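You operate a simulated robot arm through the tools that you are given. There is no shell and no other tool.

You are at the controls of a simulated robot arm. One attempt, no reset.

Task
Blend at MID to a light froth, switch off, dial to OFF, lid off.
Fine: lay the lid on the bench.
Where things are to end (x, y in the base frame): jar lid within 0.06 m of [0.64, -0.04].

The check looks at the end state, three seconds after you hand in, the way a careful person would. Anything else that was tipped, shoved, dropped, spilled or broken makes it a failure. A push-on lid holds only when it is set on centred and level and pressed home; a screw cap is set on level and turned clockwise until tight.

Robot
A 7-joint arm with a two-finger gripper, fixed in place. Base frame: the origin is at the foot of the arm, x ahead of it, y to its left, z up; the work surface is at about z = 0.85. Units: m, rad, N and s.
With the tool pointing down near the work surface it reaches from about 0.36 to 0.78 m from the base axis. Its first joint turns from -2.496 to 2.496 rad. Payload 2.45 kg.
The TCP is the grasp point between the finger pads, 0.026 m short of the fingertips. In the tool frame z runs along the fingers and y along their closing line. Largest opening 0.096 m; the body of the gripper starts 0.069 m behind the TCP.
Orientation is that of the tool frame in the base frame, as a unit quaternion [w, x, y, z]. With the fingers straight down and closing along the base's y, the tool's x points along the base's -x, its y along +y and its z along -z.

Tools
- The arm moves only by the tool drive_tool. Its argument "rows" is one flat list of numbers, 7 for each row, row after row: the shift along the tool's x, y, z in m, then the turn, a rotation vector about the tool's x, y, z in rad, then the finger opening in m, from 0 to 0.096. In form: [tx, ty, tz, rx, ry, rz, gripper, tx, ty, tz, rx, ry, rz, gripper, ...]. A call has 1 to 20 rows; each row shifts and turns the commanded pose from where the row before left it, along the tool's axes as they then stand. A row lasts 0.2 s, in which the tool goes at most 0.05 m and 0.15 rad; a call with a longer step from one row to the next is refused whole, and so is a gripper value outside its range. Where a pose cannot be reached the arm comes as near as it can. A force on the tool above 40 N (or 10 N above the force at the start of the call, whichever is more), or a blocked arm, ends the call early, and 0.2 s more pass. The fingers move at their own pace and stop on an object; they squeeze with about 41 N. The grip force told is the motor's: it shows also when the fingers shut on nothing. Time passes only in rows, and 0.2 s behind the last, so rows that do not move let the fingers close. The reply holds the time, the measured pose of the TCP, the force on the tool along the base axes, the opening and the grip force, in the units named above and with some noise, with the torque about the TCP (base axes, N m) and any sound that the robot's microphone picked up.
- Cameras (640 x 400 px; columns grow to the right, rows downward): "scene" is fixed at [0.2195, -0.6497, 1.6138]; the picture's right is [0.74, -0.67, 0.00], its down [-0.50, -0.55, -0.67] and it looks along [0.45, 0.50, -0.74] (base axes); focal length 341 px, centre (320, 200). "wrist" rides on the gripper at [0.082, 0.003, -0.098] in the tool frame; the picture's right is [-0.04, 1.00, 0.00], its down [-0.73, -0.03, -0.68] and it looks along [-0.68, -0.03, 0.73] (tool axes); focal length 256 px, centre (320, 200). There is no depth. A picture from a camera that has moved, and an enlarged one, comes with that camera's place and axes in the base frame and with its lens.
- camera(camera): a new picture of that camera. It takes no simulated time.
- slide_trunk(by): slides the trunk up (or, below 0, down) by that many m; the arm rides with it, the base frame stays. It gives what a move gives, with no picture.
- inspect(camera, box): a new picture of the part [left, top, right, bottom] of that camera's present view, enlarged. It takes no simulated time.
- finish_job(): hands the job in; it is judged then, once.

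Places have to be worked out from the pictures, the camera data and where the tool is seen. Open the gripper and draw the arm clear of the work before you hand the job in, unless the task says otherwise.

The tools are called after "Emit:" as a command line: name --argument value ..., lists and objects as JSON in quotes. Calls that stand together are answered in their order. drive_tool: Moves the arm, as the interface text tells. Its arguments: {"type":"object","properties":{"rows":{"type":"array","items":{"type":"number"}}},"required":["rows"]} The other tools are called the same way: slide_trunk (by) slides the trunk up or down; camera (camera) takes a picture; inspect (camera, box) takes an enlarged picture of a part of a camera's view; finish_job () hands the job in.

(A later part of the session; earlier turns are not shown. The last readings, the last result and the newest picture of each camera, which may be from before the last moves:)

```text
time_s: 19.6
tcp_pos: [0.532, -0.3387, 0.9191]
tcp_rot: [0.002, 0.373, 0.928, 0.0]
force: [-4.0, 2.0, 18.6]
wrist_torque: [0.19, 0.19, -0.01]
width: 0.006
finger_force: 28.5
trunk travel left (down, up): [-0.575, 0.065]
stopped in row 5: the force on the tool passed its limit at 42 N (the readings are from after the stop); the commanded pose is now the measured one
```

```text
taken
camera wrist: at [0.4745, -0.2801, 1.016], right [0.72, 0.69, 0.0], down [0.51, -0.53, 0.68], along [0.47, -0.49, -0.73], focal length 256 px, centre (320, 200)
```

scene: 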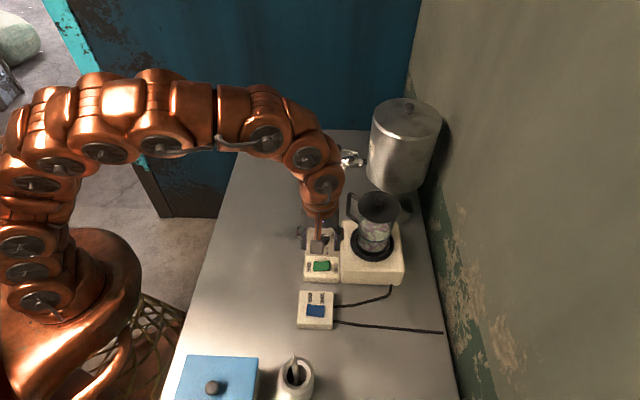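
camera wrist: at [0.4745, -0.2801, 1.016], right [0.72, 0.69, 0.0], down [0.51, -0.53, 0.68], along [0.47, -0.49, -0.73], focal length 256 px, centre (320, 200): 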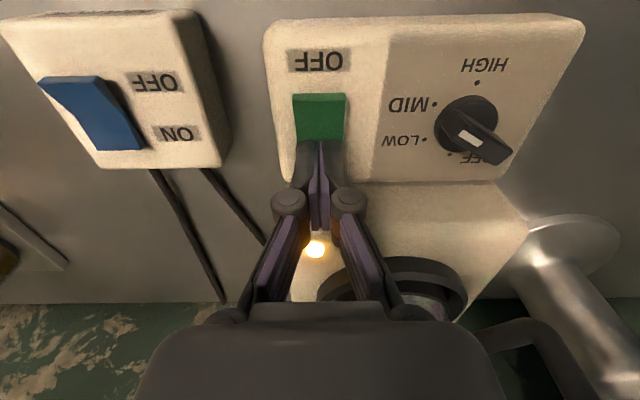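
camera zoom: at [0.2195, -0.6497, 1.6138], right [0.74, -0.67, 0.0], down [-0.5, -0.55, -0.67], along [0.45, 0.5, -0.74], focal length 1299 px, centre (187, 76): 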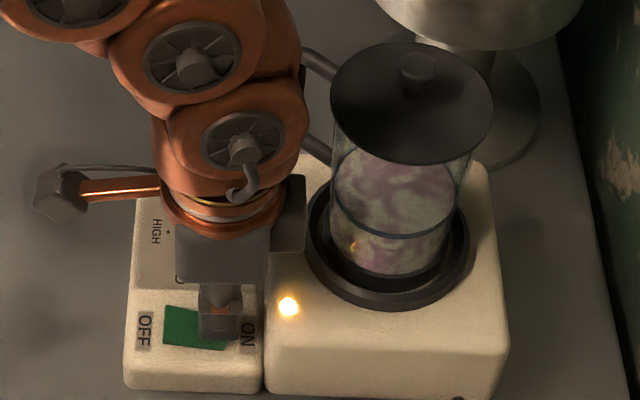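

The lamp is lit, so it is running. I lift and hover over the OFF end, ready to stop it, then look at the jar.

Emit:
drive_tool --rows '[0, 0, -0.018, 0, 0, 0, 0.0, 0.027, 0, 0, 0, 0, 0, 0.0]'

Emit:
inspect --camera "scene" --box '[290, 180, 420, 285]'

Emit:
inspect --camera "wrist" --box '[220, 60, 420, 320]'

```text
time_s: 20.2
tcp_pos: [0.5125, -0.3191, 0.9345]
tcp_rot: [0.0, 0.373, 0.928, 0.0]
force: [-0.3, 0.1, 0.3]
wrist_torque: [0.01, 0.03, 0.01]
width: 0.0
finger_force: 28.1
trunk travel left (down, up): [-0.575, 0.065]
```

```text
3.81 times, centred on (355, 232) of scene
camera zoom: at [0.2195, -0.6497, 1.6138], right [0.74, -0.67, 0.0], down [-0.5, -0.55, -0.67], along [0.45, 0.5, -0.74], focal length 1299 px, centre (187, 76)
```

zoom: 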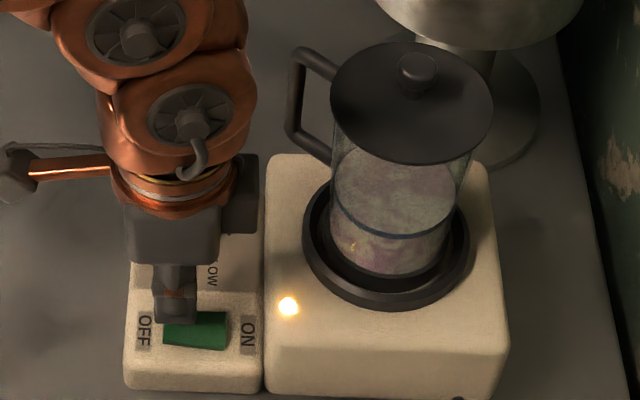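

```text
1.54 times, centred on (320, 190) of wrist
camera zoom: at [0.4555, -0.2607, 1.033], right [0.72, 0.69, 0.0], down [0.51, -0.53, 0.68], along [0.47, -0.49, -0.73], focal length 394 px, centre (320, 215)
```

zoom: 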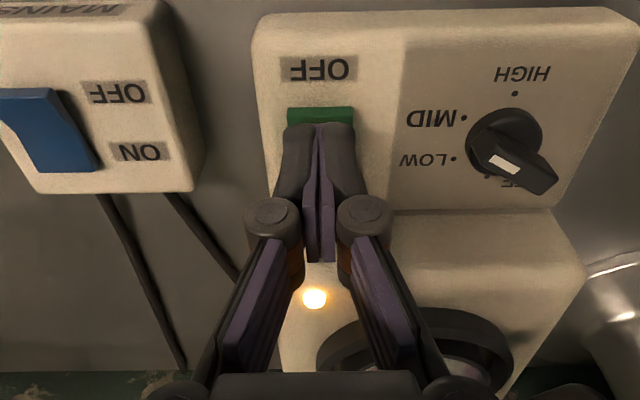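

The contents are mixing. I watch in short steps.

Emit:
drive_tool --rows '[0, 0, 0, 0, 0, 0, 0.0, 0, 0, 0, 0, 0, 0, 0.0, 0, 0, 0, 0, 0, 0, 0.0]'

Emit:
inspect --camera "scene" --box '[345, 200, 405, 260]'

```text
time_s: 21.1
tcp_pos: [0.5129, -0.3183, 0.9345]
tcp_rot: [0.0, 0.373, 0.928, 0.001]
force: [0.5, 0.1, 0.2]
wrist_torque: [0.02, 0.01, -0.02]
width: 0.0
finger_force: 28.5
trunk travel left (down, up): [-0.575, 0.065]
```

```text
6.67 times, centred on (375, 230) of scene
camera zoom: at [0.2195, -0.6497, 1.6138], right [0.74, -0.67, 0.0], down [-0.5, -0.55, -0.67], along [0.45, 0.5, -0.74], focal length 2274 px, centre (-47, 0)
```

zoom: 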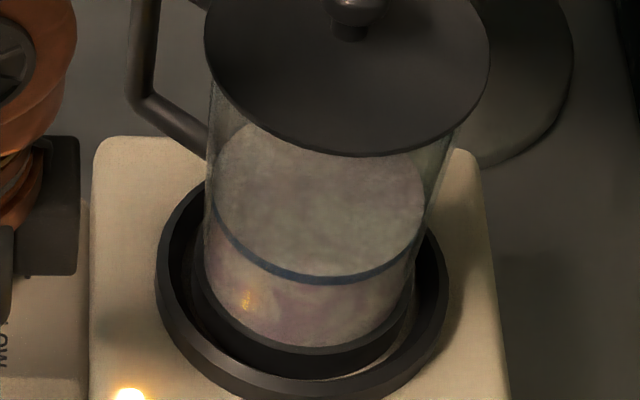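

Nearly uniform pinkish colour, no froth yet. I keep going.

Emit:
drive_tool --rows '[0, 0, 0, 0, 0, 0, 0.0, 0, 0, 0, 0, 0, 0, 0.0, 0, 0, 0, 0, 0, 0, 0.0]'

Emit:
inspect --camera "scene" --box '[345, 200, 405, 260]'

```text
time_s: 21.9
tcp_pos: [0.5127, -0.3197, 0.9353]
tcp_rot: [0.0, 0.373, 0.928, 0.002]
force: [0.0, 0.3, 0.4]
wrist_torque: [-0.01, -0.01, 0.02]
width: 0.0
finger_force: 28.5
trunk travel left (down, up): [-0.575, 0.065]
```

```text
6.67 times, centred on (375, 230) of scene
camera zoom: at [0.2195, -0.6497, 1.6138], right [0.74, -0.67, 0.0], down [-0.5, -0.55, -0.67], along [0.45, 0.5, -0.74], focal length 2274 px, centre (-47, 0)
```

zoom: 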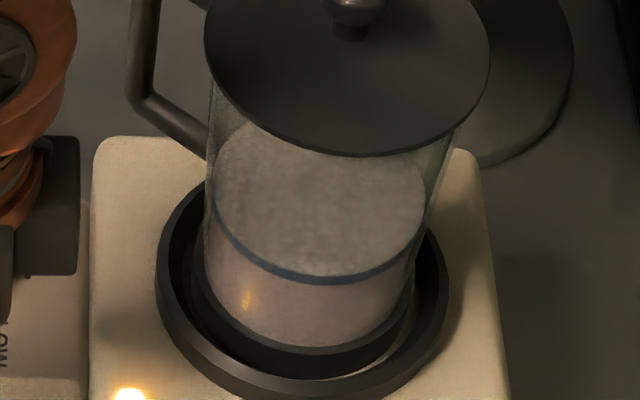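

The sides are uniform now and the top is turning pale and fine-grained. I step on in smaller bites.

Emit:
drive_tool --rows '[0, 0, 0, 0, 0, 0, 0.0, 0, 0, 0, 0, 0, 0, 0.0]'

Emit:
inspect --camera "scene" --box '[345, 200, 405, 260]'

Emit:
inspect --camera "scene" --box '[360, 213, 390, 245]'

```text
time_s: 22.4
tcp_pos: [0.5127, -0.3188, 0.9358]
tcp_rot: [0.0, 0.373, 0.928, 0.0]
force: [0.1, 0.5, 0.5]
wrist_torque: [0.0, -0.04, -0.01]
width: 0.0
finger_force: 28.4
trunk travel left (down, up): [-0.575, 0.065]
```

```text
6.67 times, centred on (375, 230) of scene
camera zoom: at [0.2195, -0.6497, 1.6138], right [0.74, -0.67, 0.0], down [-0.5, -0.55, -0.67], along [0.45, 0.5, -0.74], focal length 2274 px, centre (-47, 0)
```

zoom: 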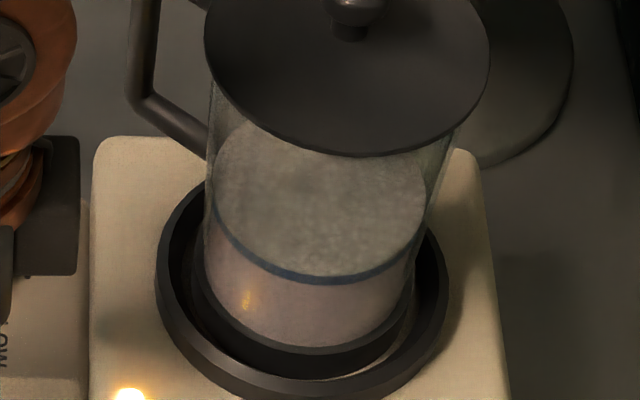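

```text
12.50 times, centred on (375, 229) of scene
camera zoom: at [0.2195, -0.6497, 1.6138], right [0.74, -0.67, 0.0], down [-0.5, -0.55, -0.67], along [0.45, 0.5, -0.74], focal length 4263 px, centre (-368, -162)
```

zoom: 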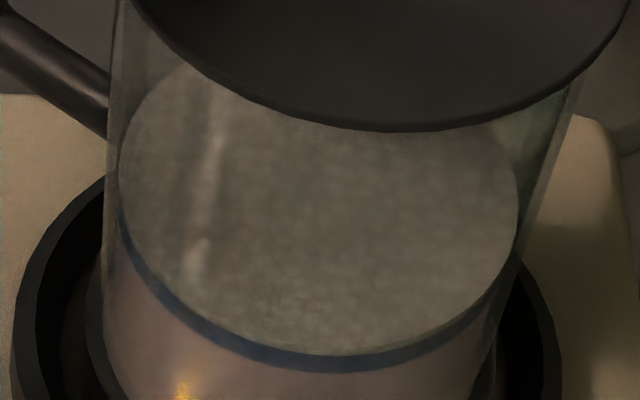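

A fine speckle is appearing on the surface, level still at the blue line. I go on for another short bite and compare.

Emit:
drive_tool --rows '[0, 0, 0, 0, 0, 0, 0.0, 0, 0, 0, 0, 0, 0, 0.0]'

Emit:
inspect --camera "scene" --box '[360, 213, 390, 245]'

Emit:
inspect --camera "scene" --box '[345, 200, 405, 260]'

```text
time_s: 23.1
tcp_pos: [0.5133, -0.3202, 0.9352]
tcp_rot: [0.001, 0.373, 0.928, 0.001]
force: [-0.4, 0.0, -0.1]
wrist_torque: [0.01, -0.01, -0.02]
width: 0.0
finger_force: 28.8
trunk travel left (down, up): [-0.575, 0.065]
```

```text
12.50 times, centred on (375, 229) of scene
camera zoom: at [0.2195, -0.6497, 1.6138], right [0.74, -0.67, 0.0], down [-0.5, -0.55, -0.67], along [0.45, 0.5, -0.74], focal length 4263 px, centre (-368, -162)
```

zoom: 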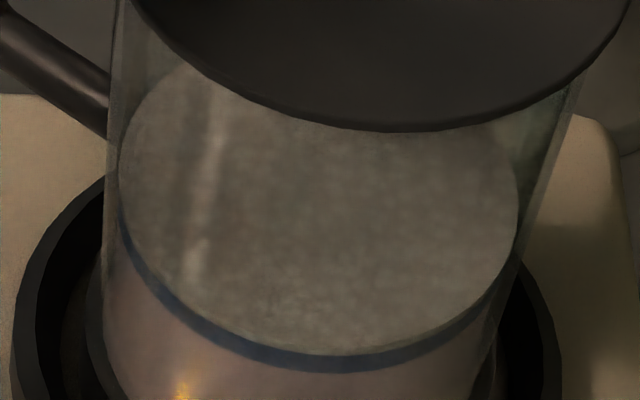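

```text
6.67 times, centred on (375, 230) of scene
camera zoom: at [0.2195, -0.6497, 1.6138], right [0.74, -0.67, 0.0], down [-0.5, -0.55, -0.67], along [0.45, 0.5, -0.74], focal length 2274 px, centre (-47, 0)
```

zoom: 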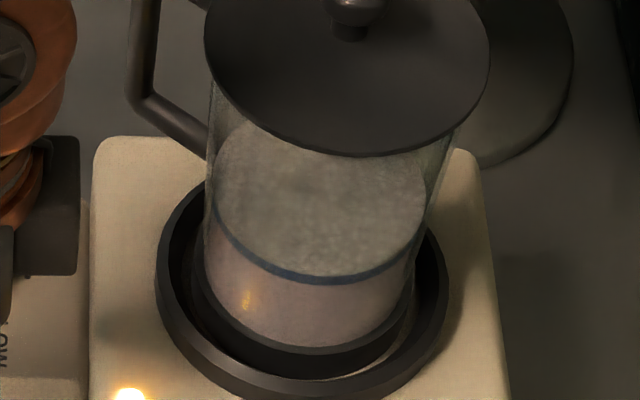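

The speckle grows slowly; the froth is still faint. I continue a little.

Emit:
drive_tool --rows '[0, 0, 0, 0, 0, 0, 0.0, 0, 0, 0, 0, 0, 0, 0.0, 0, 0, 0, 0, 0, 0, 0.0]'

Emit:
inspect --camera "scene" --box '[360, 213, 390, 245]'

Emit:
inspect --camera "scene" --box '[345, 200, 405, 260]'

```text
time_s: 23.9
tcp_pos: [0.5124, -0.3203, 0.9352]
tcp_rot: [0.0, 0.373, 0.928, 0.002]
force: [0.2, 0.1, 0.2]
wrist_torque: [0.0, 0.02, -0.03]
width: 0.0
finger_force: 28.2
trunk travel left (down, up): [-0.575, 0.065]
```

```text
12.50 times, centred on (375, 229) of scene
camera zoom: at [0.2195, -0.6497, 1.6138], right [0.74, -0.67, 0.0], down [-0.5, -0.55, -0.67], along [0.45, 0.5, -0.74], focal length 4263 px, centre (-368, -162)
```

zoom: 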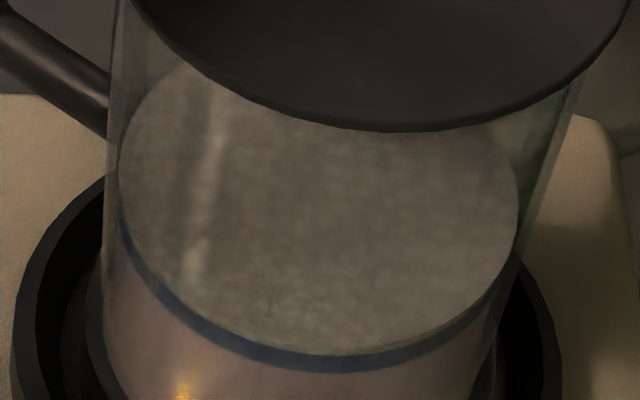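

```text
6.67 times, centred on (375, 230) of scene
camera zoom: at [0.2195, -0.6497, 1.6138], right [0.74, -0.67, 0.0], down [-0.5, -0.55, -0.67], along [0.45, 0.5, -0.74], focal length 2274 px, centre (-47, 0)
```

zoom: 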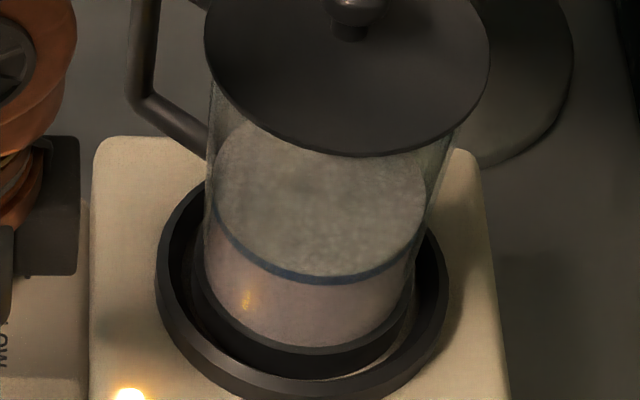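

Only a subtle change and no rise in level. I step on by about a second.

Emit:
drive_tool --rows '[0, 0, 0, 0, 0, 0, 0.0, 0, 0, 0, 0, 0, 0, 0.0, 0, 0, 0, 0, 0, 0, 0.0, 0, 0, 0, 0, 0, 0, 0.0]'

Emit:
inspect --camera "scene" --box '[360, 213, 390, 245]'

Emit:
inspect --camera "scene" --box '[345, 200, 405, 260]'

```text
time_s: 24.9
tcp_pos: [0.5125, -0.3197, 0.9351]
tcp_rot: [0.001, 0.374, 0.928, 0.001]
force: [0.9, -0.5, -0.4]
wrist_torque: [-0.02, 0.0, 0.02]
width: 0.0
finger_force: 28.5
trunk travel left (down, up): [-0.575, 0.065]
```

```text
12.50 times, centred on (375, 229) of scene
camera zoom: at [0.2195, -0.6497, 1.6138], right [0.74, -0.67, 0.0], down [-0.5, -0.55, -0.67], along [0.45, 0.5, -0.74], focal length 4263 px, centre (-368, -162)
```

zoom: 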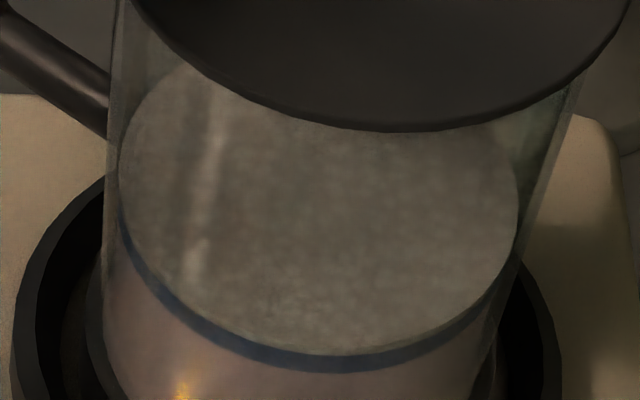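

```text
6.67 times, centred on (375, 230) of scene
camera zoom: at [0.2195, -0.6497, 1.6138], right [0.74, -0.67, 0.0], down [-0.5, -0.55, -0.67], along [0.45, 0.5, -0.74], focal length 2274 px, centre (-47, 0)
```

zoom: 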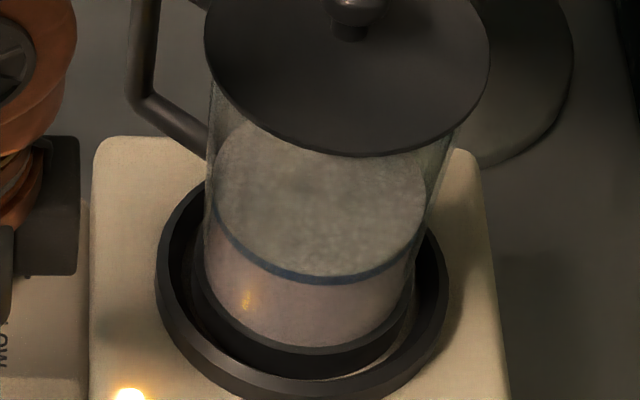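

The top has settled to a pale, fine-bubbled layer distinct from the sides. Under-blending can be corrected but over-blending can't, so I switch off now and inspect in better light.

Emit:
drive_tool --rows '[0, 0, 0.009, 0, 0, 0, 0.0, 0, 0, 0.005, 0, 0, 0, 0.0, 0, 0, 0.003, 0, 0, 0, 0.0]'

Emit:
inspect --camera "scene" --box '[290, 180, 420, 285]'

```text
time_s: 25.6
tcp_pos: [0.5139, -0.3202, 0.9182]
tcp_rot: [0.002, 0.374, 0.928, 0.001]
force: [0.4, 1.6, 11.5]
wrist_torque: [-0.05, -0.07, 0.0]
width: 0.006
finger_force: 29.0
trunk travel left (down, up): [-0.575, 0.065]
```

```text
3.81 times, centred on (355, 232) of scene
camera zoom: at [0.2195, -0.6497, 1.6138], right [0.74, -0.67, 0.0], down [-0.5, -0.55, -0.67], along [0.45, 0.5, -0.74], focal length 1299 px, centre (187, 76)
```

zoom: 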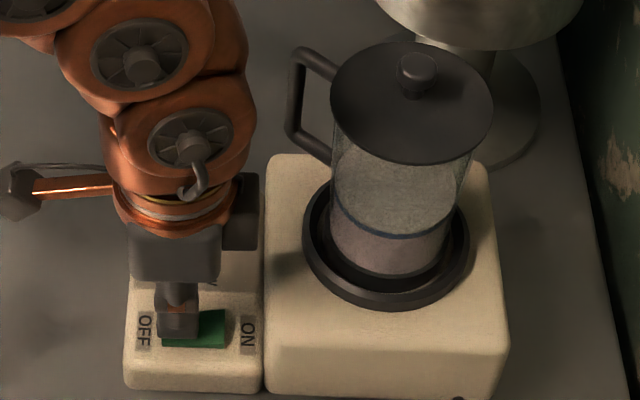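

Lamp is out. I lift and draw back so that the light reaches the jar.

Emit:
drive_tool --rows '[0, 0, -0.03, 0, 0, 0, 0.0, 0, 0, -0.04, 0, 0, 0, 0.0, 0.02, 0, -0.04, 0, 0, 0, 0.0, 0.04, 0, -0.02, 0, 0, 0, 0.0, 0.04, 0, -0.02, 0, 0, 0, 0.0]'

Emit:
inspect --camera "scene" --box '[345, 200, 405, 260]'

Emit:
camera --camera "wrist"

Emit:
inspect --camera "scene" --box '[290, 180, 420, 285]'

```text
time_s: 26.9
tcp_pos: [0.4415, -0.2491, 1.0667]
tcp_rot: [-0.001, 0.373, 0.928, 0.0]
force: [0.7, -0.8, -0.5]
wrist_torque: [-0.01, 0.07, -0.02]
width: 0.0
finger_force: 28.3
trunk travel left (down, up): [-0.575, 0.065]
```

```text
6.67 times, centred on (375, 230) of scene
camera zoom: at [0.2195, -0.6497, 1.6138], right [0.74, -0.67, 0.0], down [-0.5, -0.55, -0.67], along [0.45, 0.5, -0.74], focal length 2274 px, centre (-47, 0)
```

zoom: 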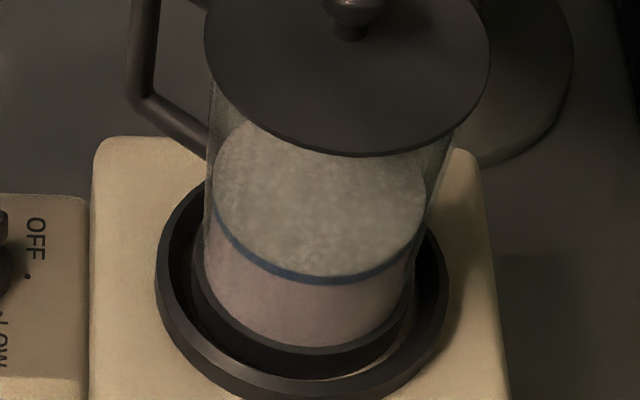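

```text
taken
camera wrist: at [0.3845, -0.1915, 1.1646], right [0.72, 0.69, 0.0], down [0.51, -0.53, 0.68], along [0.47, -0.49, -0.74], focal length 256 px, centre (320, 200)
```

wrist: 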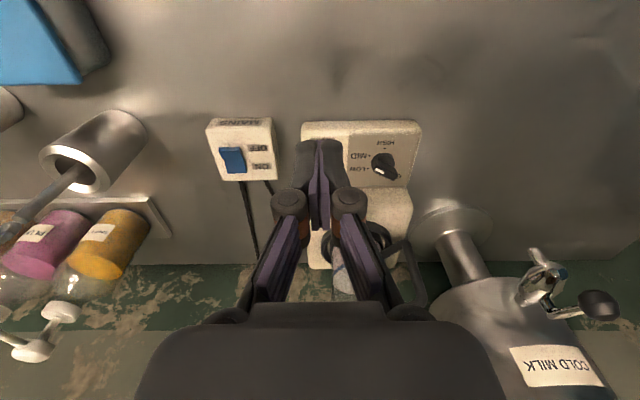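

```text
3.81 times, centred on (355, 232) of scene
camera zoom: at [0.2195, -0.6497, 1.6138], right [0.74, -0.67, 0.0], down [-0.5, -0.55, -0.67], along [0.45, 0.5, -0.74], focal length 1299 px, centre (187, 76)
```

zoom: 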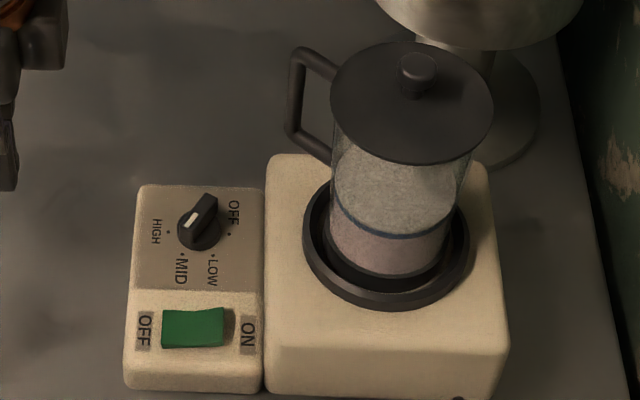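

Uniform pink body with a pale, bubbly top. I look closer and then from the side to judge the froth's depth.

Emit:
inspect --camera "scene" --box '[360, 213, 390, 245]'

Emit:
drive_tool --rows '[0, 0, 0, 0, -0.14, 0, 0.0, 0, 0, 0, 0, -0.14, 0, 0.0, 0, 0, 0, 0, -0.14, 0, 0.0]'

Emit:
camera --camera "wrist"

```text
12.50 times, centred on (375, 229) of scene
camera zoom: at [0.2195, -0.6497, 1.6138], right [0.74, -0.67, 0.0], down [-0.5, -0.55, -0.67], along [0.45, 0.5, -0.74], focal length 4263 px, centre (-368, -162)
```

zoom: 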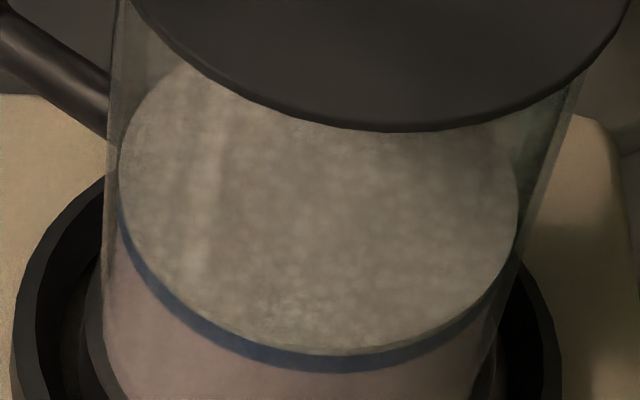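

```text
time_s: 27.6
tcp_pos: [0.4408, -0.2514, 1.0667]
tcp_rot: [0.193, 0.365, 0.907, -0.078]
force: [0.6, -0.4, -0.1]
wrist_torque: [-0.01, 0.0, -0.01]
width: 0.0
finger_force: 28.2
trunk travel left (down, up): [-0.575, 0.065]
```

```text
taken
camera wrist: at [0.3594, -0.1688, 1.1229], right [0.72, 0.7, 0.02], down [0.26, -0.29, 0.92], along [0.64, -0.66, -0.39], focal length 256 px, centre (320, 200)
```

wrist: 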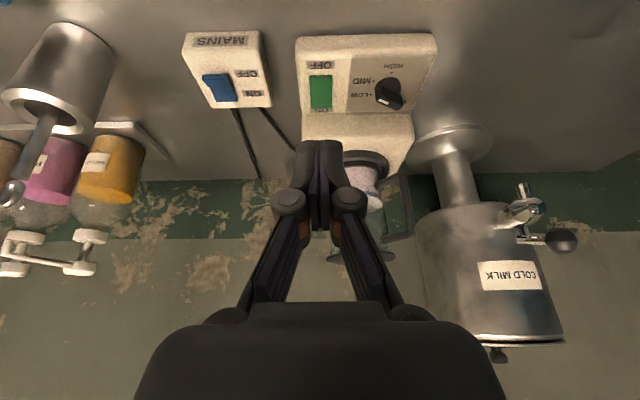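

The fingers hide the jar; I shift sideways to clear the view.

Emit:
drive_tool --rows '[0, -0.045, 0, 0, 0, 0, 0.0, 0, -0.045, 0, 0, 0, 0, 0.0]'

Emit:
inspect --camera "wrist" --box '[370, 120, 500, 280]'

```text
time_s: 28.2
tcp_pos: [0.3778, -0.3143, 1.0677]
tcp_rot: [0.194, 0.364, 0.908, -0.077]
force: [-0.1, 1.7, 0.8]
wrist_torque: [0.02, 0.04, -0.01]
width: 0.0
finger_force: 28.7
trunk travel left (down, up): [-0.575, 0.065]
```

```text
2.50 times, centred on (435, 200) of wrist
camera zoom: at [0.2972, -0.2333, 1.1232], right [0.72, 0.7, 0.02], down [0.26, -0.29, 0.92], along [0.65, -0.66, -0.39], focal length 640 px, centre (32, 200)
```

zoom: 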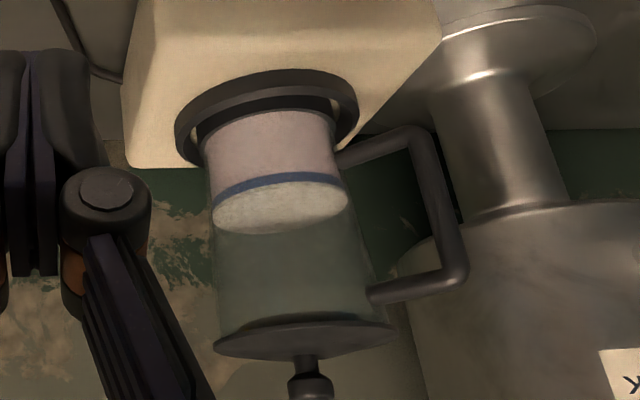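

Emit:
inspect --camera "wrist" --box '[405, 155, 450, 220]'

```text
6.15 times, centred on (428, 188) of wrist
camera zoom: at [0.2972, -0.2333, 1.1232], right [0.72, 0.7, 0.02], down [0.26, -0.29, 0.92], along [0.65, -0.66, -0.39], focal length 1575 px, centre (-342, 277)
```

zoom: 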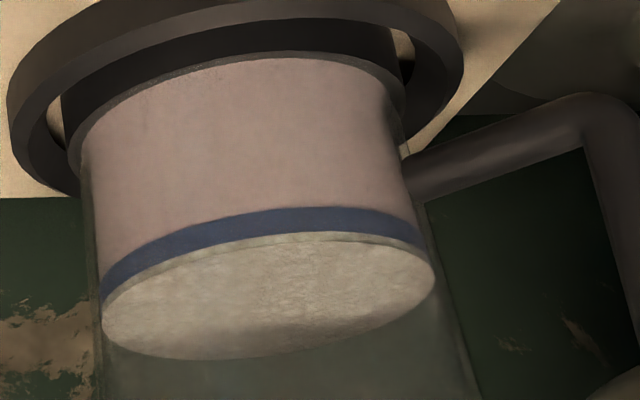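

The side view shows a smooth pink body with a thin pale froth layer just above the blue line: a light froth, I judge. The switch is off. Now I go back over the dial, in the same hand pose in which I left it.

Emit:
drive_tool --rows '[0, 0, 0, 0, 0.125, 0, 0.05, 0, 0, 0, 0, 0.125, 0, 0.05, 0, 0, 0, 0.0207, 0, 0.1207, 0.05, 0, 0, 0, 0.0207, 0, 0.1207, 0.05, 0, 0, 0, 0.0207, 0, 0.1207, 0.05, 0, 0, 0, 0.0207, 0, 0.1207, 0.05, -0.0005, 0.0404, 0.02, 0, 0, 0, 0.05, -0.0005, 0.0404, 0.02, 0, 0, 0, 0.05, -0.0005, 0.0404, 0.02, 0, 0, 0, 0.05, -0.0005, 0.0404, 0.02, 0, 0, 0, 0.05, -0.0005, 0.0404, 0.02, 0, 0, 0, 0.05, 0, 0, 0, 0, 0, 0, 0.05]'

Emit:
camera --camera "wrist"

Emit:
inspect --camera "wrist" --box '[220, 60, 420, 220]'

```text
time_s: 30.9
tcp_pos: [0.5736, -0.2708, 0.9684]
tcp_rot: [0.068, 0.585, 0.806, -0.049]
force: [0.2, -0.2, 0.3]
wrist_torque: [-0.01, 0.0, -0.02]
width: 0.05
finger_force: 0.0
trunk travel left (down, up): [-0.575, 0.065]
```

```text
taken
camera wrist: at [0.5462, -0.1781, 1.0511], right [0.96, 0.27, 0.01], down [0.16, -0.59, 0.79], along [0.22, -0.76, -0.61], focal length 256 px, centre (320, 200)
```

wrist: 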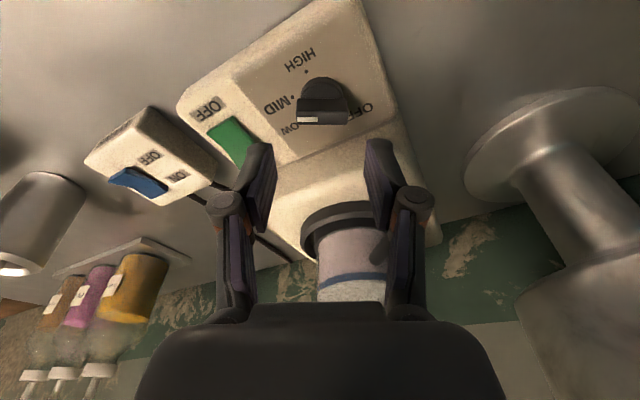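

```text
2.50 times, centred on (320, 140) of wrist
camera zoom: at [0.5462, -0.1781, 1.0511], right [0.96, 0.27, 0.01], down [0.16, -0.59, 0.79], along [0.22, -0.76, -0.61], focal length 640 px, centre (320, 350)
```

zoom: 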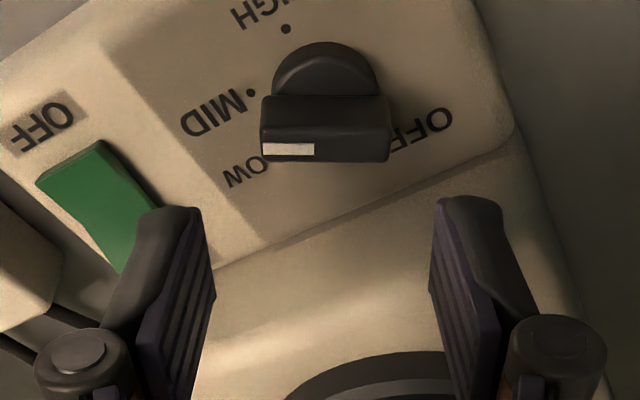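

Well aligned over the bar. I descend to the former grip height and close.

Emit:
drive_tool --rows '[0.002, 0.0024, 0.0123, 0, 0, 0, 0.05, 0.002, 0, 0.0123, 0, 0, 0, 0.05, 0.002, 0, 0.0123, 0, 0, 0, 0.05, 0.002, 0, 0.0123, 0, 0, 0, 0.05, 0, 0, 0, 0, 0, 0, 0.05, 0, 0, 0, 0, 0, 0, 0.02, 0, 0, 0, 0, 0, 0, 0.02, 0, 0, 0, 0, 0, 0, 0.02]'

Emit:
inspect --camera "wrist" --box '[220, 60, 420, 220]'

```text
time_s: 32.6
tcp_pos: [0.5768, -0.2726, 0.9196]
tcp_rot: [0.069, 0.585, 0.807, -0.049]
force: [-24.8, -18.0, 7.5]
wrist_torque: [-0.45, 0.92, 0.01]
width: 0.0339
finger_force: 45.9
trunk travel left (down, up): [-0.575, 0.065]
```

```text
2.50 times, centred on (320, 140) of wrist
camera zoom: at [0.5488, -0.1792, 1.0023], right [0.96, 0.27, 0.01], down [0.16, -0.59, 0.79], along [0.22, -0.76, -0.61], focal length 640 px, centre (320, 350)
```

zoom: 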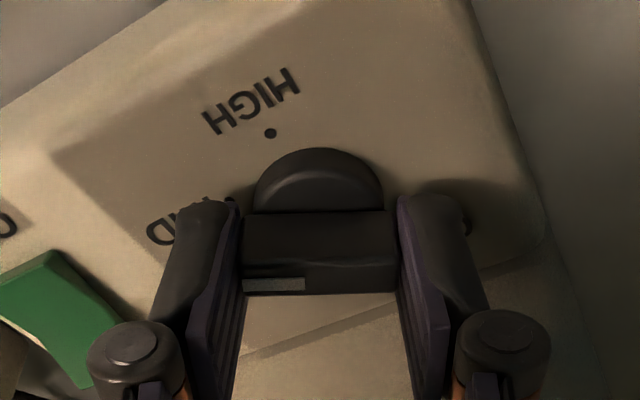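

The grip is on but the side load is 30 N; I ease the arm 3 mm in the direction that the knob pushes.

Emit:
drive_tool --rows '[-0.0005, -0.0015, 0, 0, 0, 0, 0.02, -0.0004, -0.0015, 0, 0, 0, 0, 0.02]'

```text
time_s: 33.2
tcp_pos: [0.5753, -0.2725, 0.9195]
tcp_rot: [0.069, 0.585, 0.807, -0.048]
force: [-14.6, -9.6, -0.1]
wrist_torque: [-0.68, 0.22, -0.03]
width: 0.0336
finger_force: 45.6
trunk travel left (down, up): [-0.575, 0.065]
```

Emit:
drive_tool --rows '[-0.0003, -0.0015, 0, 0, 0, 0, 0.02, -0.0003, -0.0015, 0, 0, 0, 0, 0.02]'

```text
time_s: 33.9
tcp_pos: [0.5772, -0.2731, 0.9187]
tcp_rot: [0.071, 0.586, 0.806, -0.048]
force: [13.1, 6.9, -0.2]
wrist_torque: [1.12, -0.17, 0.03]
width: 0.0334
finger_force: 45.0
trunk travel left (down, up): [-0.575, 0.065]
```

Slightly past centre now; I back off 1 mm and start turning counter-clockwise, 3 rows first.

Emit:
drive_tool --rows '[0, 0.0012, 0, 0, 0, 0, 0.02, 0, -0.0004, 0, -0.0236, 0, -0.1375, 0.02, 0, -0.0004, 0, -0.0236, 0, -0.1375, 0.02, 0, -0.0004, 0, -0.0236, 0, -0.1375, 0.02]'

Emit:
inspect --camera "wrist" --box '[220, 60, 420, 220]'

```text
time_s: 34.8
tcp_pos: [0.5752, -0.2727, 0.9203]
tcp_rot: [0.079, 0.451, 0.888, -0.037]
force: [15.3, 16.0, -4.1]
wrist_torque: [0.67, -0.76, 0.0]
width: 0.0339
finger_force: 44.7
trunk travel left (down, up): [-0.575, 0.065]
stopped in row 4: the force on the tool passed its limit at 41 N (the readings are from after the stop); the commanded pose is now the measured one
```

```text
2.50 times, centred on (320, 140) of wrist
camera zoom: at [0.5204, -0.1923, 1.0021], right [0.83, 0.56, 0.01], down [0.33, -0.51, 0.79], along [0.45, -0.66, -0.61], focal length 640 px, centre (320, 350)
```

zoom: 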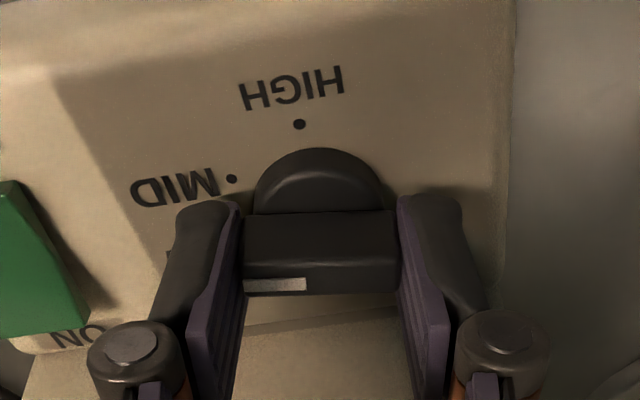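

It turned about 18°. I shift 2 mm toward the knob axis (the way the knob pushes) and go on in small pieces.

Emit:
drive_tool --rows '[0.0005, 0.002, 0, 0, 0, 0, 0.02, 0, -0.0004, 0, -0.0236, 0, -0.1375, 0.02, 0, -0.0004, 0, -0.0236, 0, -0.1375, 0.02]'

```text
time_s: 35.5
tcp_pos: [0.576, -0.2723, 0.9189]
tcp_rot: [0.083, 0.323, 0.943, -0.026]
force: [16.7, 14.3, -0.9]
wrist_torque: [1.27, 0.57, 0.02]
width: 0.0335
finger_force: 44.8
trunk travel left (down, up): [-0.575, 0.065]
```

Emit:
drive_tool --rows '[0, 0.0025, 0, 0, 0, 0, 0.02, 0, -0.0004, 0, -0.0236, 0, -0.1375, 0.02, 0, -0.0004, 0, -0.0236, 0, -0.1375, 0.02]'

```text
time_s: 36.4
tcp_pos: [0.5754, -0.2723, 0.9192]
tcp_rot: [0.084, 0.188, 0.978, -0.014]
force: [0.3, -4.7, 0.1]
wrist_torque: [-0.07, 0.04, 0.01]
width: 0.0336
finger_force: 44.6
trunk travel left (down, up): [-0.575, 0.065]
```

Load now nearly zero, hand at 68°. I go on, 3 rows.

Emit:
drive_tool --rows '[0, -0.0006, 0, -0.0236, 0, -0.1375, 0.02, 0, -0.0006, 0, -0.0236, 0, -0.1375, 0.02, 0, -0.0006, 0, -0.0236, 0, -0.1375, 0.02]'

Emit:
inspect --camera "wrist" --box '[220, 60, 420, 220]'

```text
time_s: 37.1
tcp_pos: [0.5751, -0.2726, 0.9209]
tcp_rot: [0.087, -0.02, 0.996, 0.003]
force: [-3.7, 9.8, 3.0]
wrist_torque: [0.95, -0.31, -0.01]
width: 0.0339
finger_force: 44.6
trunk travel left (down, up): [-0.575, 0.065]
```

```text
2.50 times, centred on (320, 140) of wrist
camera zoom: at [0.4781, -0.2732, 1.0019], right [0.0, 1.0, 0.01], down [0.61, -0.01, 0.8], along [0.8, 0.0, -0.61], focal length 640 px, centre (320, 350)
```

zoom: 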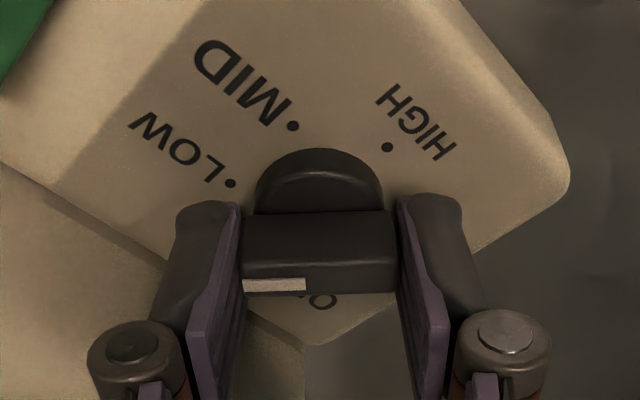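

Pointer at about -88°; 45–46° remain. Three more rows with a small correction.

Emit:
drive_tool --rows '[0, 0.0008, 0, -0.0225, 0, -0.131, 0.02, 0, -0.0004, 0, -0.0225, 0, -0.131, 0.02, 0, -0.0004, 0, -0.0225, 0, -0.131, 0.02]'

```text
time_s: 38.0
tcp_pos: [0.5745, -0.2725, 0.9188]
tcp_rot: [0.085, -0.216, 0.972, 0.018]
force: [3.2, 13.9, 8.5]
wrist_torque: [0.82, -0.57, 0.0]
width: 0.0335
finger_force: 44.5
trunk travel left (down, up): [-0.575, 0.065]
```

Hand at 115°, with the pointer at -65°. A final 22–23° to OFF.

Emit:
drive_tool --rows '[0, 0.0012, 0, -0.0225, 0, -0.131, 0.02, 0, -0.0004, 0, -0.0225, 0, -0.131, 0.02, 0, -0.0004, 0, -0.0225, 0, -0.131, 0.02]'

Emit:
inspect --camera "wrist" --box '[220, 60, 420, 220]'

Emit:
inspect --camera "scene" --box '[290, 180, 420, 285]'

```text
time_s: 38.8
tcp_pos: [0.5768, -0.2737, 0.9197]
tcp_rot: [0.08, -0.404, 0.911, 0.034]
force: [5.7, 11.0, 5.8]
wrist_torque: [0.47, -0.47, -1.03]
width: 0.0341
finger_force: 45.2
trunk travel left (down, up): [-0.575, 0.065]
```

```text
2.50 times, centred on (320, 140) of wrist
camera zoom: at [0.5072, -0.3426, 1.0019], right [-0.71, 0.7, 0.0], down [0.43, 0.43, 0.8], along [0.56, 0.57, -0.61], focal length 640 px, centre (320, 350)
```

zoom: 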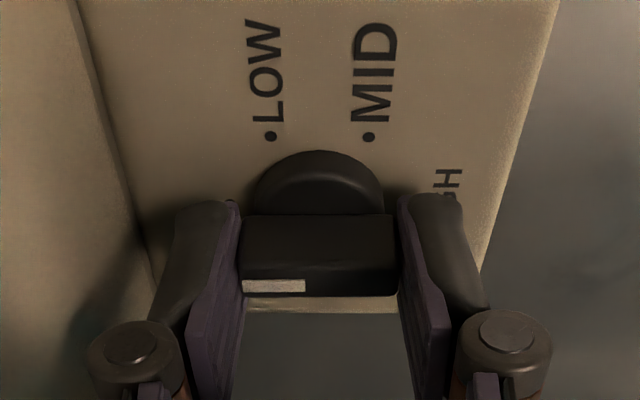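

```text
3.81 times, centred on (355, 232) of scene
camera zoom: at [0.2195, -0.6497, 1.6138], right [0.74, -0.67, 0.0], down [-0.5, -0.55, -0.67], along [0.45, 0.5, -0.74], focal length 1299 px, centre (187, 76)
```

zoom: 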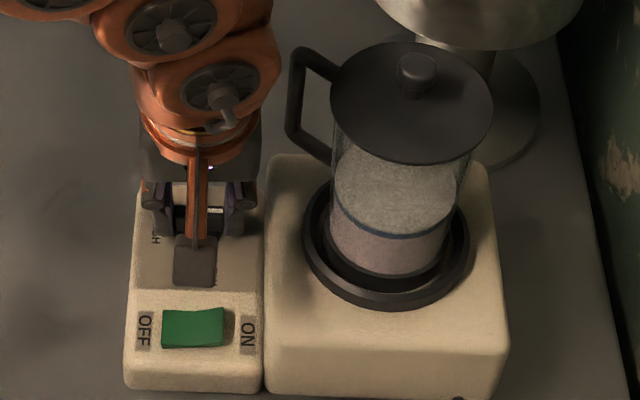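

Vertical torque of -1 N·m shows that the dial has met its OFF stop. I release and lift off.

Emit:
drive_tool --rows '[0, 0, 0, 0, 0, 0, 0.05, 0, 0, 0, 0, 0, 0, 0.05, -0.0034, 0, -0.0197, 0, 0, 0, 0.05, -0.0051, 0, -0.0295, 0, 0, 0, 0.05, 0.04, 0, -0.02, 0, 0, 0, 0.05, 0.04, 0, -0.02, 0, 0, 0, 0.05]'

Emit:
inspect --camera "scene" --box '[305, 222, 350, 275]'

Emit:
inspect --camera "scene" --box '[290, 180, 420, 285]'

```text
time_s: 40.1
tcp_pos: [0.516, -0.3361, 0.9946]
tcp_rot: [0.08, -0.404, 0.911, 0.033]
force: [1.0, 0.1, -0.3]
wrist_torque: [-0.02, 0.02, -0.01]
width: 0.0501
finger_force: 0.0
trunk travel left (down, up): [-0.575, 0.065]
```

```text
7.55 times, centred on (328, 248) of scene
camera zoom: at [0.2195, -0.6497, 1.6138], right [0.74, -0.67, 0.0], down [-0.5, -0.55, -0.67], along [0.45, 0.5, -0.74], focal length 2574 px, centre (263, -166)
```

zoom: 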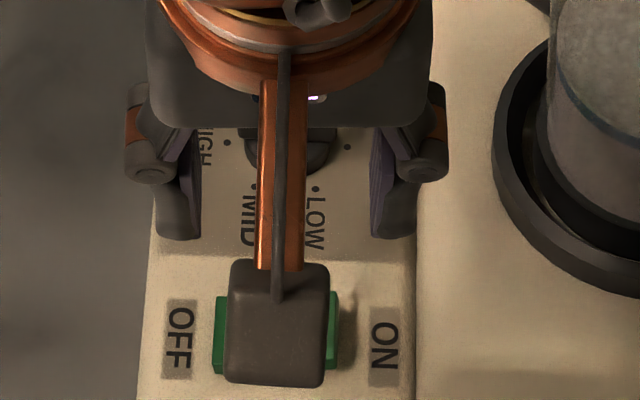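

```text
3.81 times, centred on (355, 232) of scene
camera zoom: at [0.2195, -0.6497, 1.6138], right [0.74, -0.67, 0.0], down [-0.5, -0.55, -0.67], along [0.45, 0.5, -0.74], focal length 1299 px, centre (187, 76)
```

zoom: 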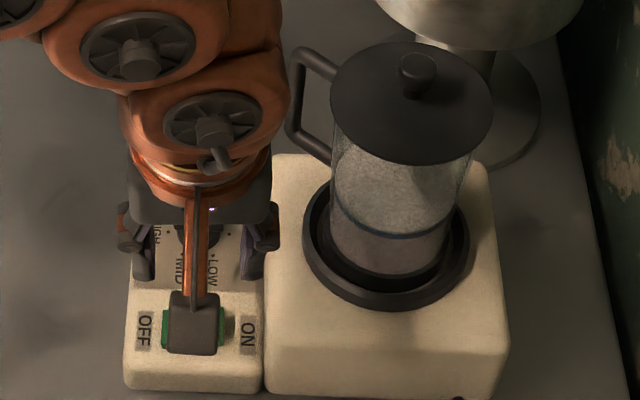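

Lamp off, dial released. I lift well clear, level the hand and turn it for the lid, then check the dial and switch again.

Emit:
drive_tool --rows '[-0.0081, 0, -0.0473, 0, 0, 0, 0.06, -0.0081, 0, -0.0473, 0, 0, 0, 0.06, -0.0081, 0, -0.0473, 0, 0, 0, 0.06, -0.0081, 0, -0.0473, 0, 0, 0, 0.06, 0, 0, 0, 0, 0.085, 0, 0.06, 0, 0, 0, 0, 0.085, 0, 0.06, 0, 0, 0, 0, 0, 0.1361, 0.06, 0, 0, 0, 0, 0, 0.1361, 0.06, 0, 0, 0, 0, 0, 0.1361, 0.06, 0, 0, 0, 0, 0, 0.1361, 0.06, 0, 0, 0, 0, 0, 0.1361, 0.06, 0, 0, 0, 0, 0, 0.1361, 0.06, 0, 0, 0, 0, 0, 0.1361, 0.06, 0, 0, 0, 0, 0, 0.1361, 0.06, 0, 0, 0, 0, 0, 0.1361, 0.06, 0, 0, 0, 0, 0, 0.1361, 0.06]'

Emit:
camera --camera "wrist"

Emit:
camera --camera "scene"

Emit:
inspect --camera "scene" --box '[290, 180, 420, 285]'

```text
time_s: 43.5
tcp_pos: [0.5182, -0.3357, 1.1878]
tcp_rot: [0.002, 0.261, 0.965, 0.002]
force: [0.2, 0.1, 0.4]
wrist_torque: [0.02, -0.01, 0.01]
width: 0.0598
finger_force: 0.1
trunk travel left (down, up): [-0.575, 0.065]
```

```text
taken
camera wrist: at [0.4477, -0.293, 1.2852], right [0.54, 0.84, 0.0], down [0.62, -0.4, 0.68], along [0.58, -0.37, -0.73], focal length 256 px, centre (320, 200)
```

wrist: 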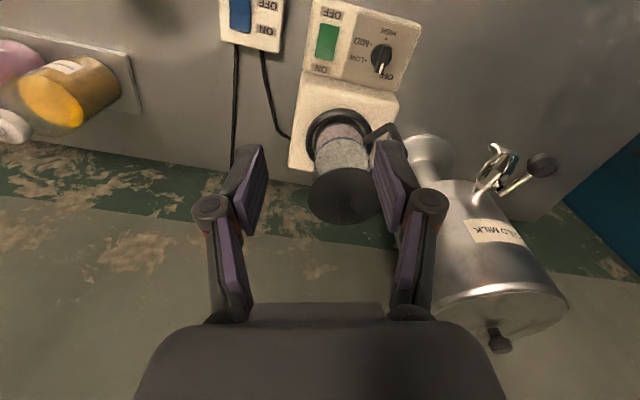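

```text
taken
```

scene: 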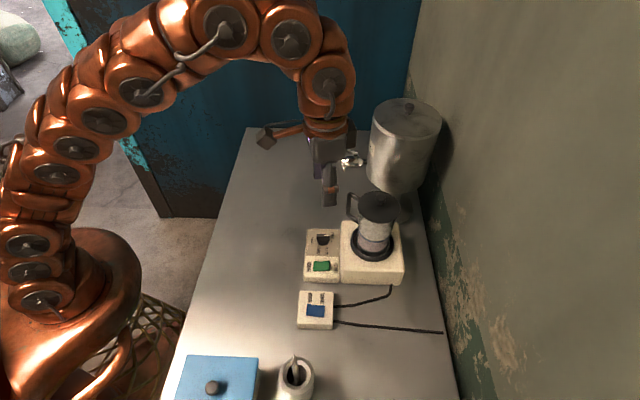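

```text
3.81 times, centred on (355, 232) of scene
camera zoom: at [0.2195, -0.6497, 1.6138], right [0.74, -0.67, 0.0], down [-0.5, -0.55, -0.67], along [0.45, 0.5, -0.74], focal length 1299 px, centre (187, 76)
```

zoom: 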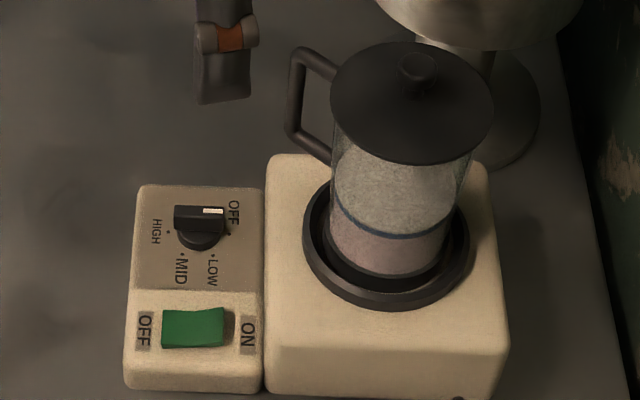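

Dial back at OFF, green rocker OFF. I zoom on the lid knob from here to fix its place.

Emit:
inspect --camera "wrist" --box '[290, 100, 400, 240]'

```text
2.86 times, centred on (345, 170) of wrist
camera zoom: at [0.4477, -0.293, 1.2852], right [0.54, 0.84, 0.0], down [0.62, -0.4, 0.68], along [0.58, -0.37, -0.73], focal length 731 px, centre (249, 286)
```

zoom: 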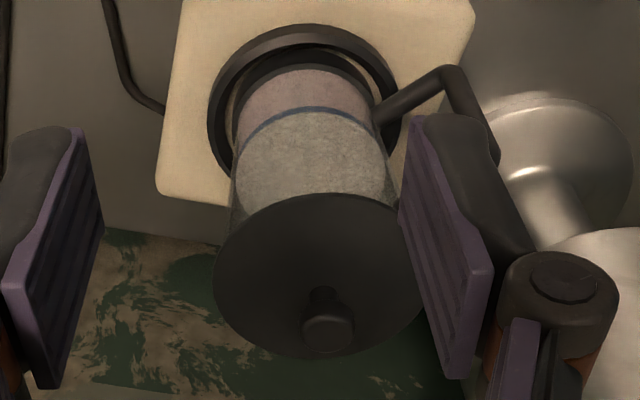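

Lid knob estimated at (0.639, -0.377, 1.085). I move above it.

Emit:
drive_tool --rows '[-0.0313, 0.0064, 0.005, 0, 0, 0, 0.06, -0.0313, 0.0064, 0.005, 0, 0, 0, 0.06, -0.0313, 0.0064, 0.005, 0, 0, 0, 0.06, -0.0313, 0.0064, 0.005, 0, 0, 0, 0.06, 0, 0, 0, 0, 0, 0, 0.06]'

Emit:
camera --camera "wrist"

Emit:
camera --camera "scene"

```text
time_s: 44.8
tcp_pos: [0.5371, -0.3435, 1.1863]
tcp_rot: [0.003, 0.261, 0.965, 0.001]
force: [0.0, 0.1, 0.1]
wrist_torque: [0.01, 0.01, -0.01]
width: 0.0601
finger_force: 0.1
out of reach, approached as far as the arm can: row 1, 2, 3, 4
trunk travel left (down, up): [-0.575, 0.065]
```

```text
taken
camera wrist: at [0.4676, -0.2998, 1.2825], right [0.54, 0.84, 0.0], down [0.62, -0.39, 0.68], along [0.58, -0.36, -0.73], focal length 256 px, centre (320, 200)
```

wrist: 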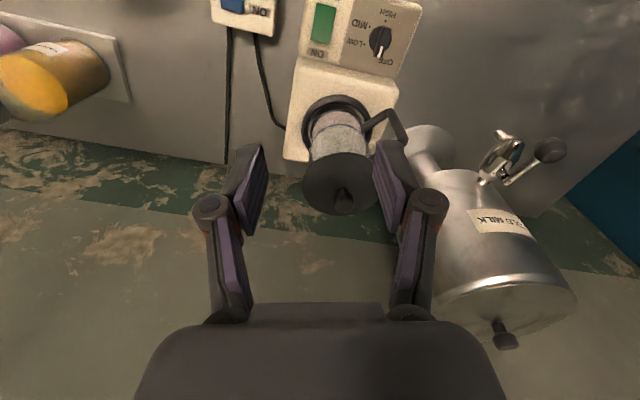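

```text
taken
```

scene: 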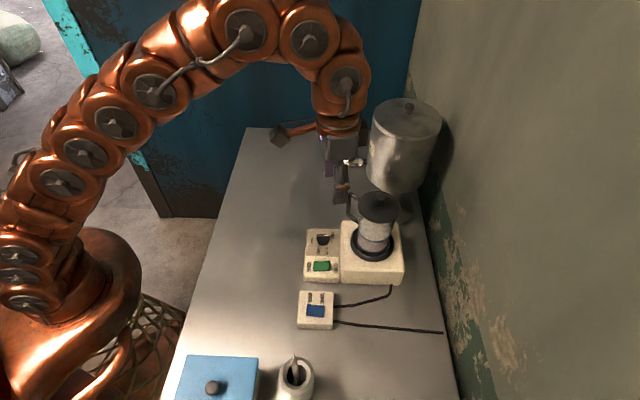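

Vertical tool can't reach the lid at this height. I tilt the fingers outward 30° (about the closing line, so the pads still grip square), which brings the wrist back, then read the pose.

Emit:
drive_tool --rows '[0, 0, 0, 0, -0.131, 0, 0.06, 0, 0, 0, 0, -0.131, 0, 0.06, 0, 0, 0, 0, -0.131, 0, 0.06, 0, 0, 0, 0, -0.131, 0, 0.06, 0, 0, 0, 0, 0, 0, 0.06]'

```text
time_s: 46.0
tcp_pos: [0.5376, -0.3434, 1.1831]
tcp_rot: [0.253, 0.251, 0.932, -0.066]
force: [-0.3, 1.2, -0.8]
wrist_torque: [0.01, -0.01, 0.03]
width: 0.06
finger_force: 0.1
trunk travel left (down, up): [-0.575, 0.065]
```

Emit:
drive_tool --rows '[-0.0166, 0.0054, 0.022, 0, 0, 0, 0.06, -0.0166, 0.0054, 0.022, 0, 0, 0, 0.06, -0.0166, 0.0054, 0.022, 0, 0, 0, 0.06, -0.0166, 0.0054, 0.022, 0, 0, 0, 0.06, 0, 0, 0, 0, 0, 0, 0.06]'

Emit:
camera --camera "wrist"

Emit:
inspect --camera "scene" --box '[310, 130, 440, 250]'

```text
time_s: 47.1
tcp_pos: [0.6369, -0.3746, 1.1398]
tcp_rot: [0.252, 0.252, 0.932, -0.066]
force: [0.8, -0.2, 0.1]
wrist_torque: [-0.01, 0.01, 0.01]
width: 0.0601
finger_force: 0.0
trunk travel left (down, up): [-0.575, 0.065]
```

```text
taken
camera wrist: at [0.5347, -0.312, 1.1828], right [0.53, 0.85, 0.02], down [0.24, -0.17, 0.96], along [0.81, -0.5, -0.29], focal length 256 px, centre (320, 200)
```

wrist: 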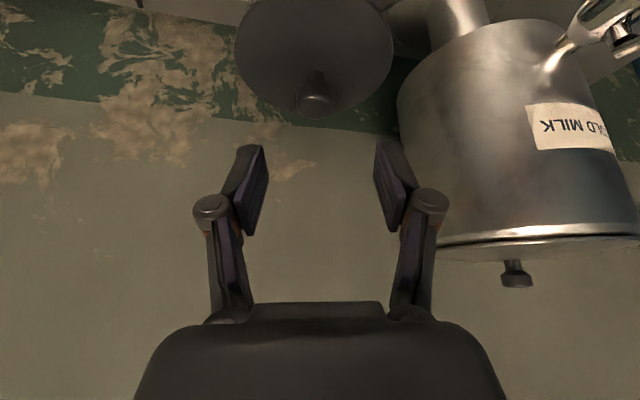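

```text
3.33 times, centred on (375, 190) of scene
camera zoom: at [0.2195, -0.6497, 1.6138], right [0.74, -0.67, 0.0], down [-0.5, -0.55, -0.67], along [0.45, 0.5, -0.74], focal length 1137 px, centre (137, 233)
```

zoom: 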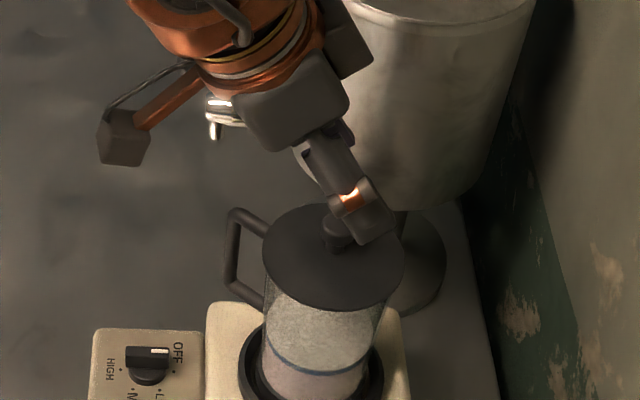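

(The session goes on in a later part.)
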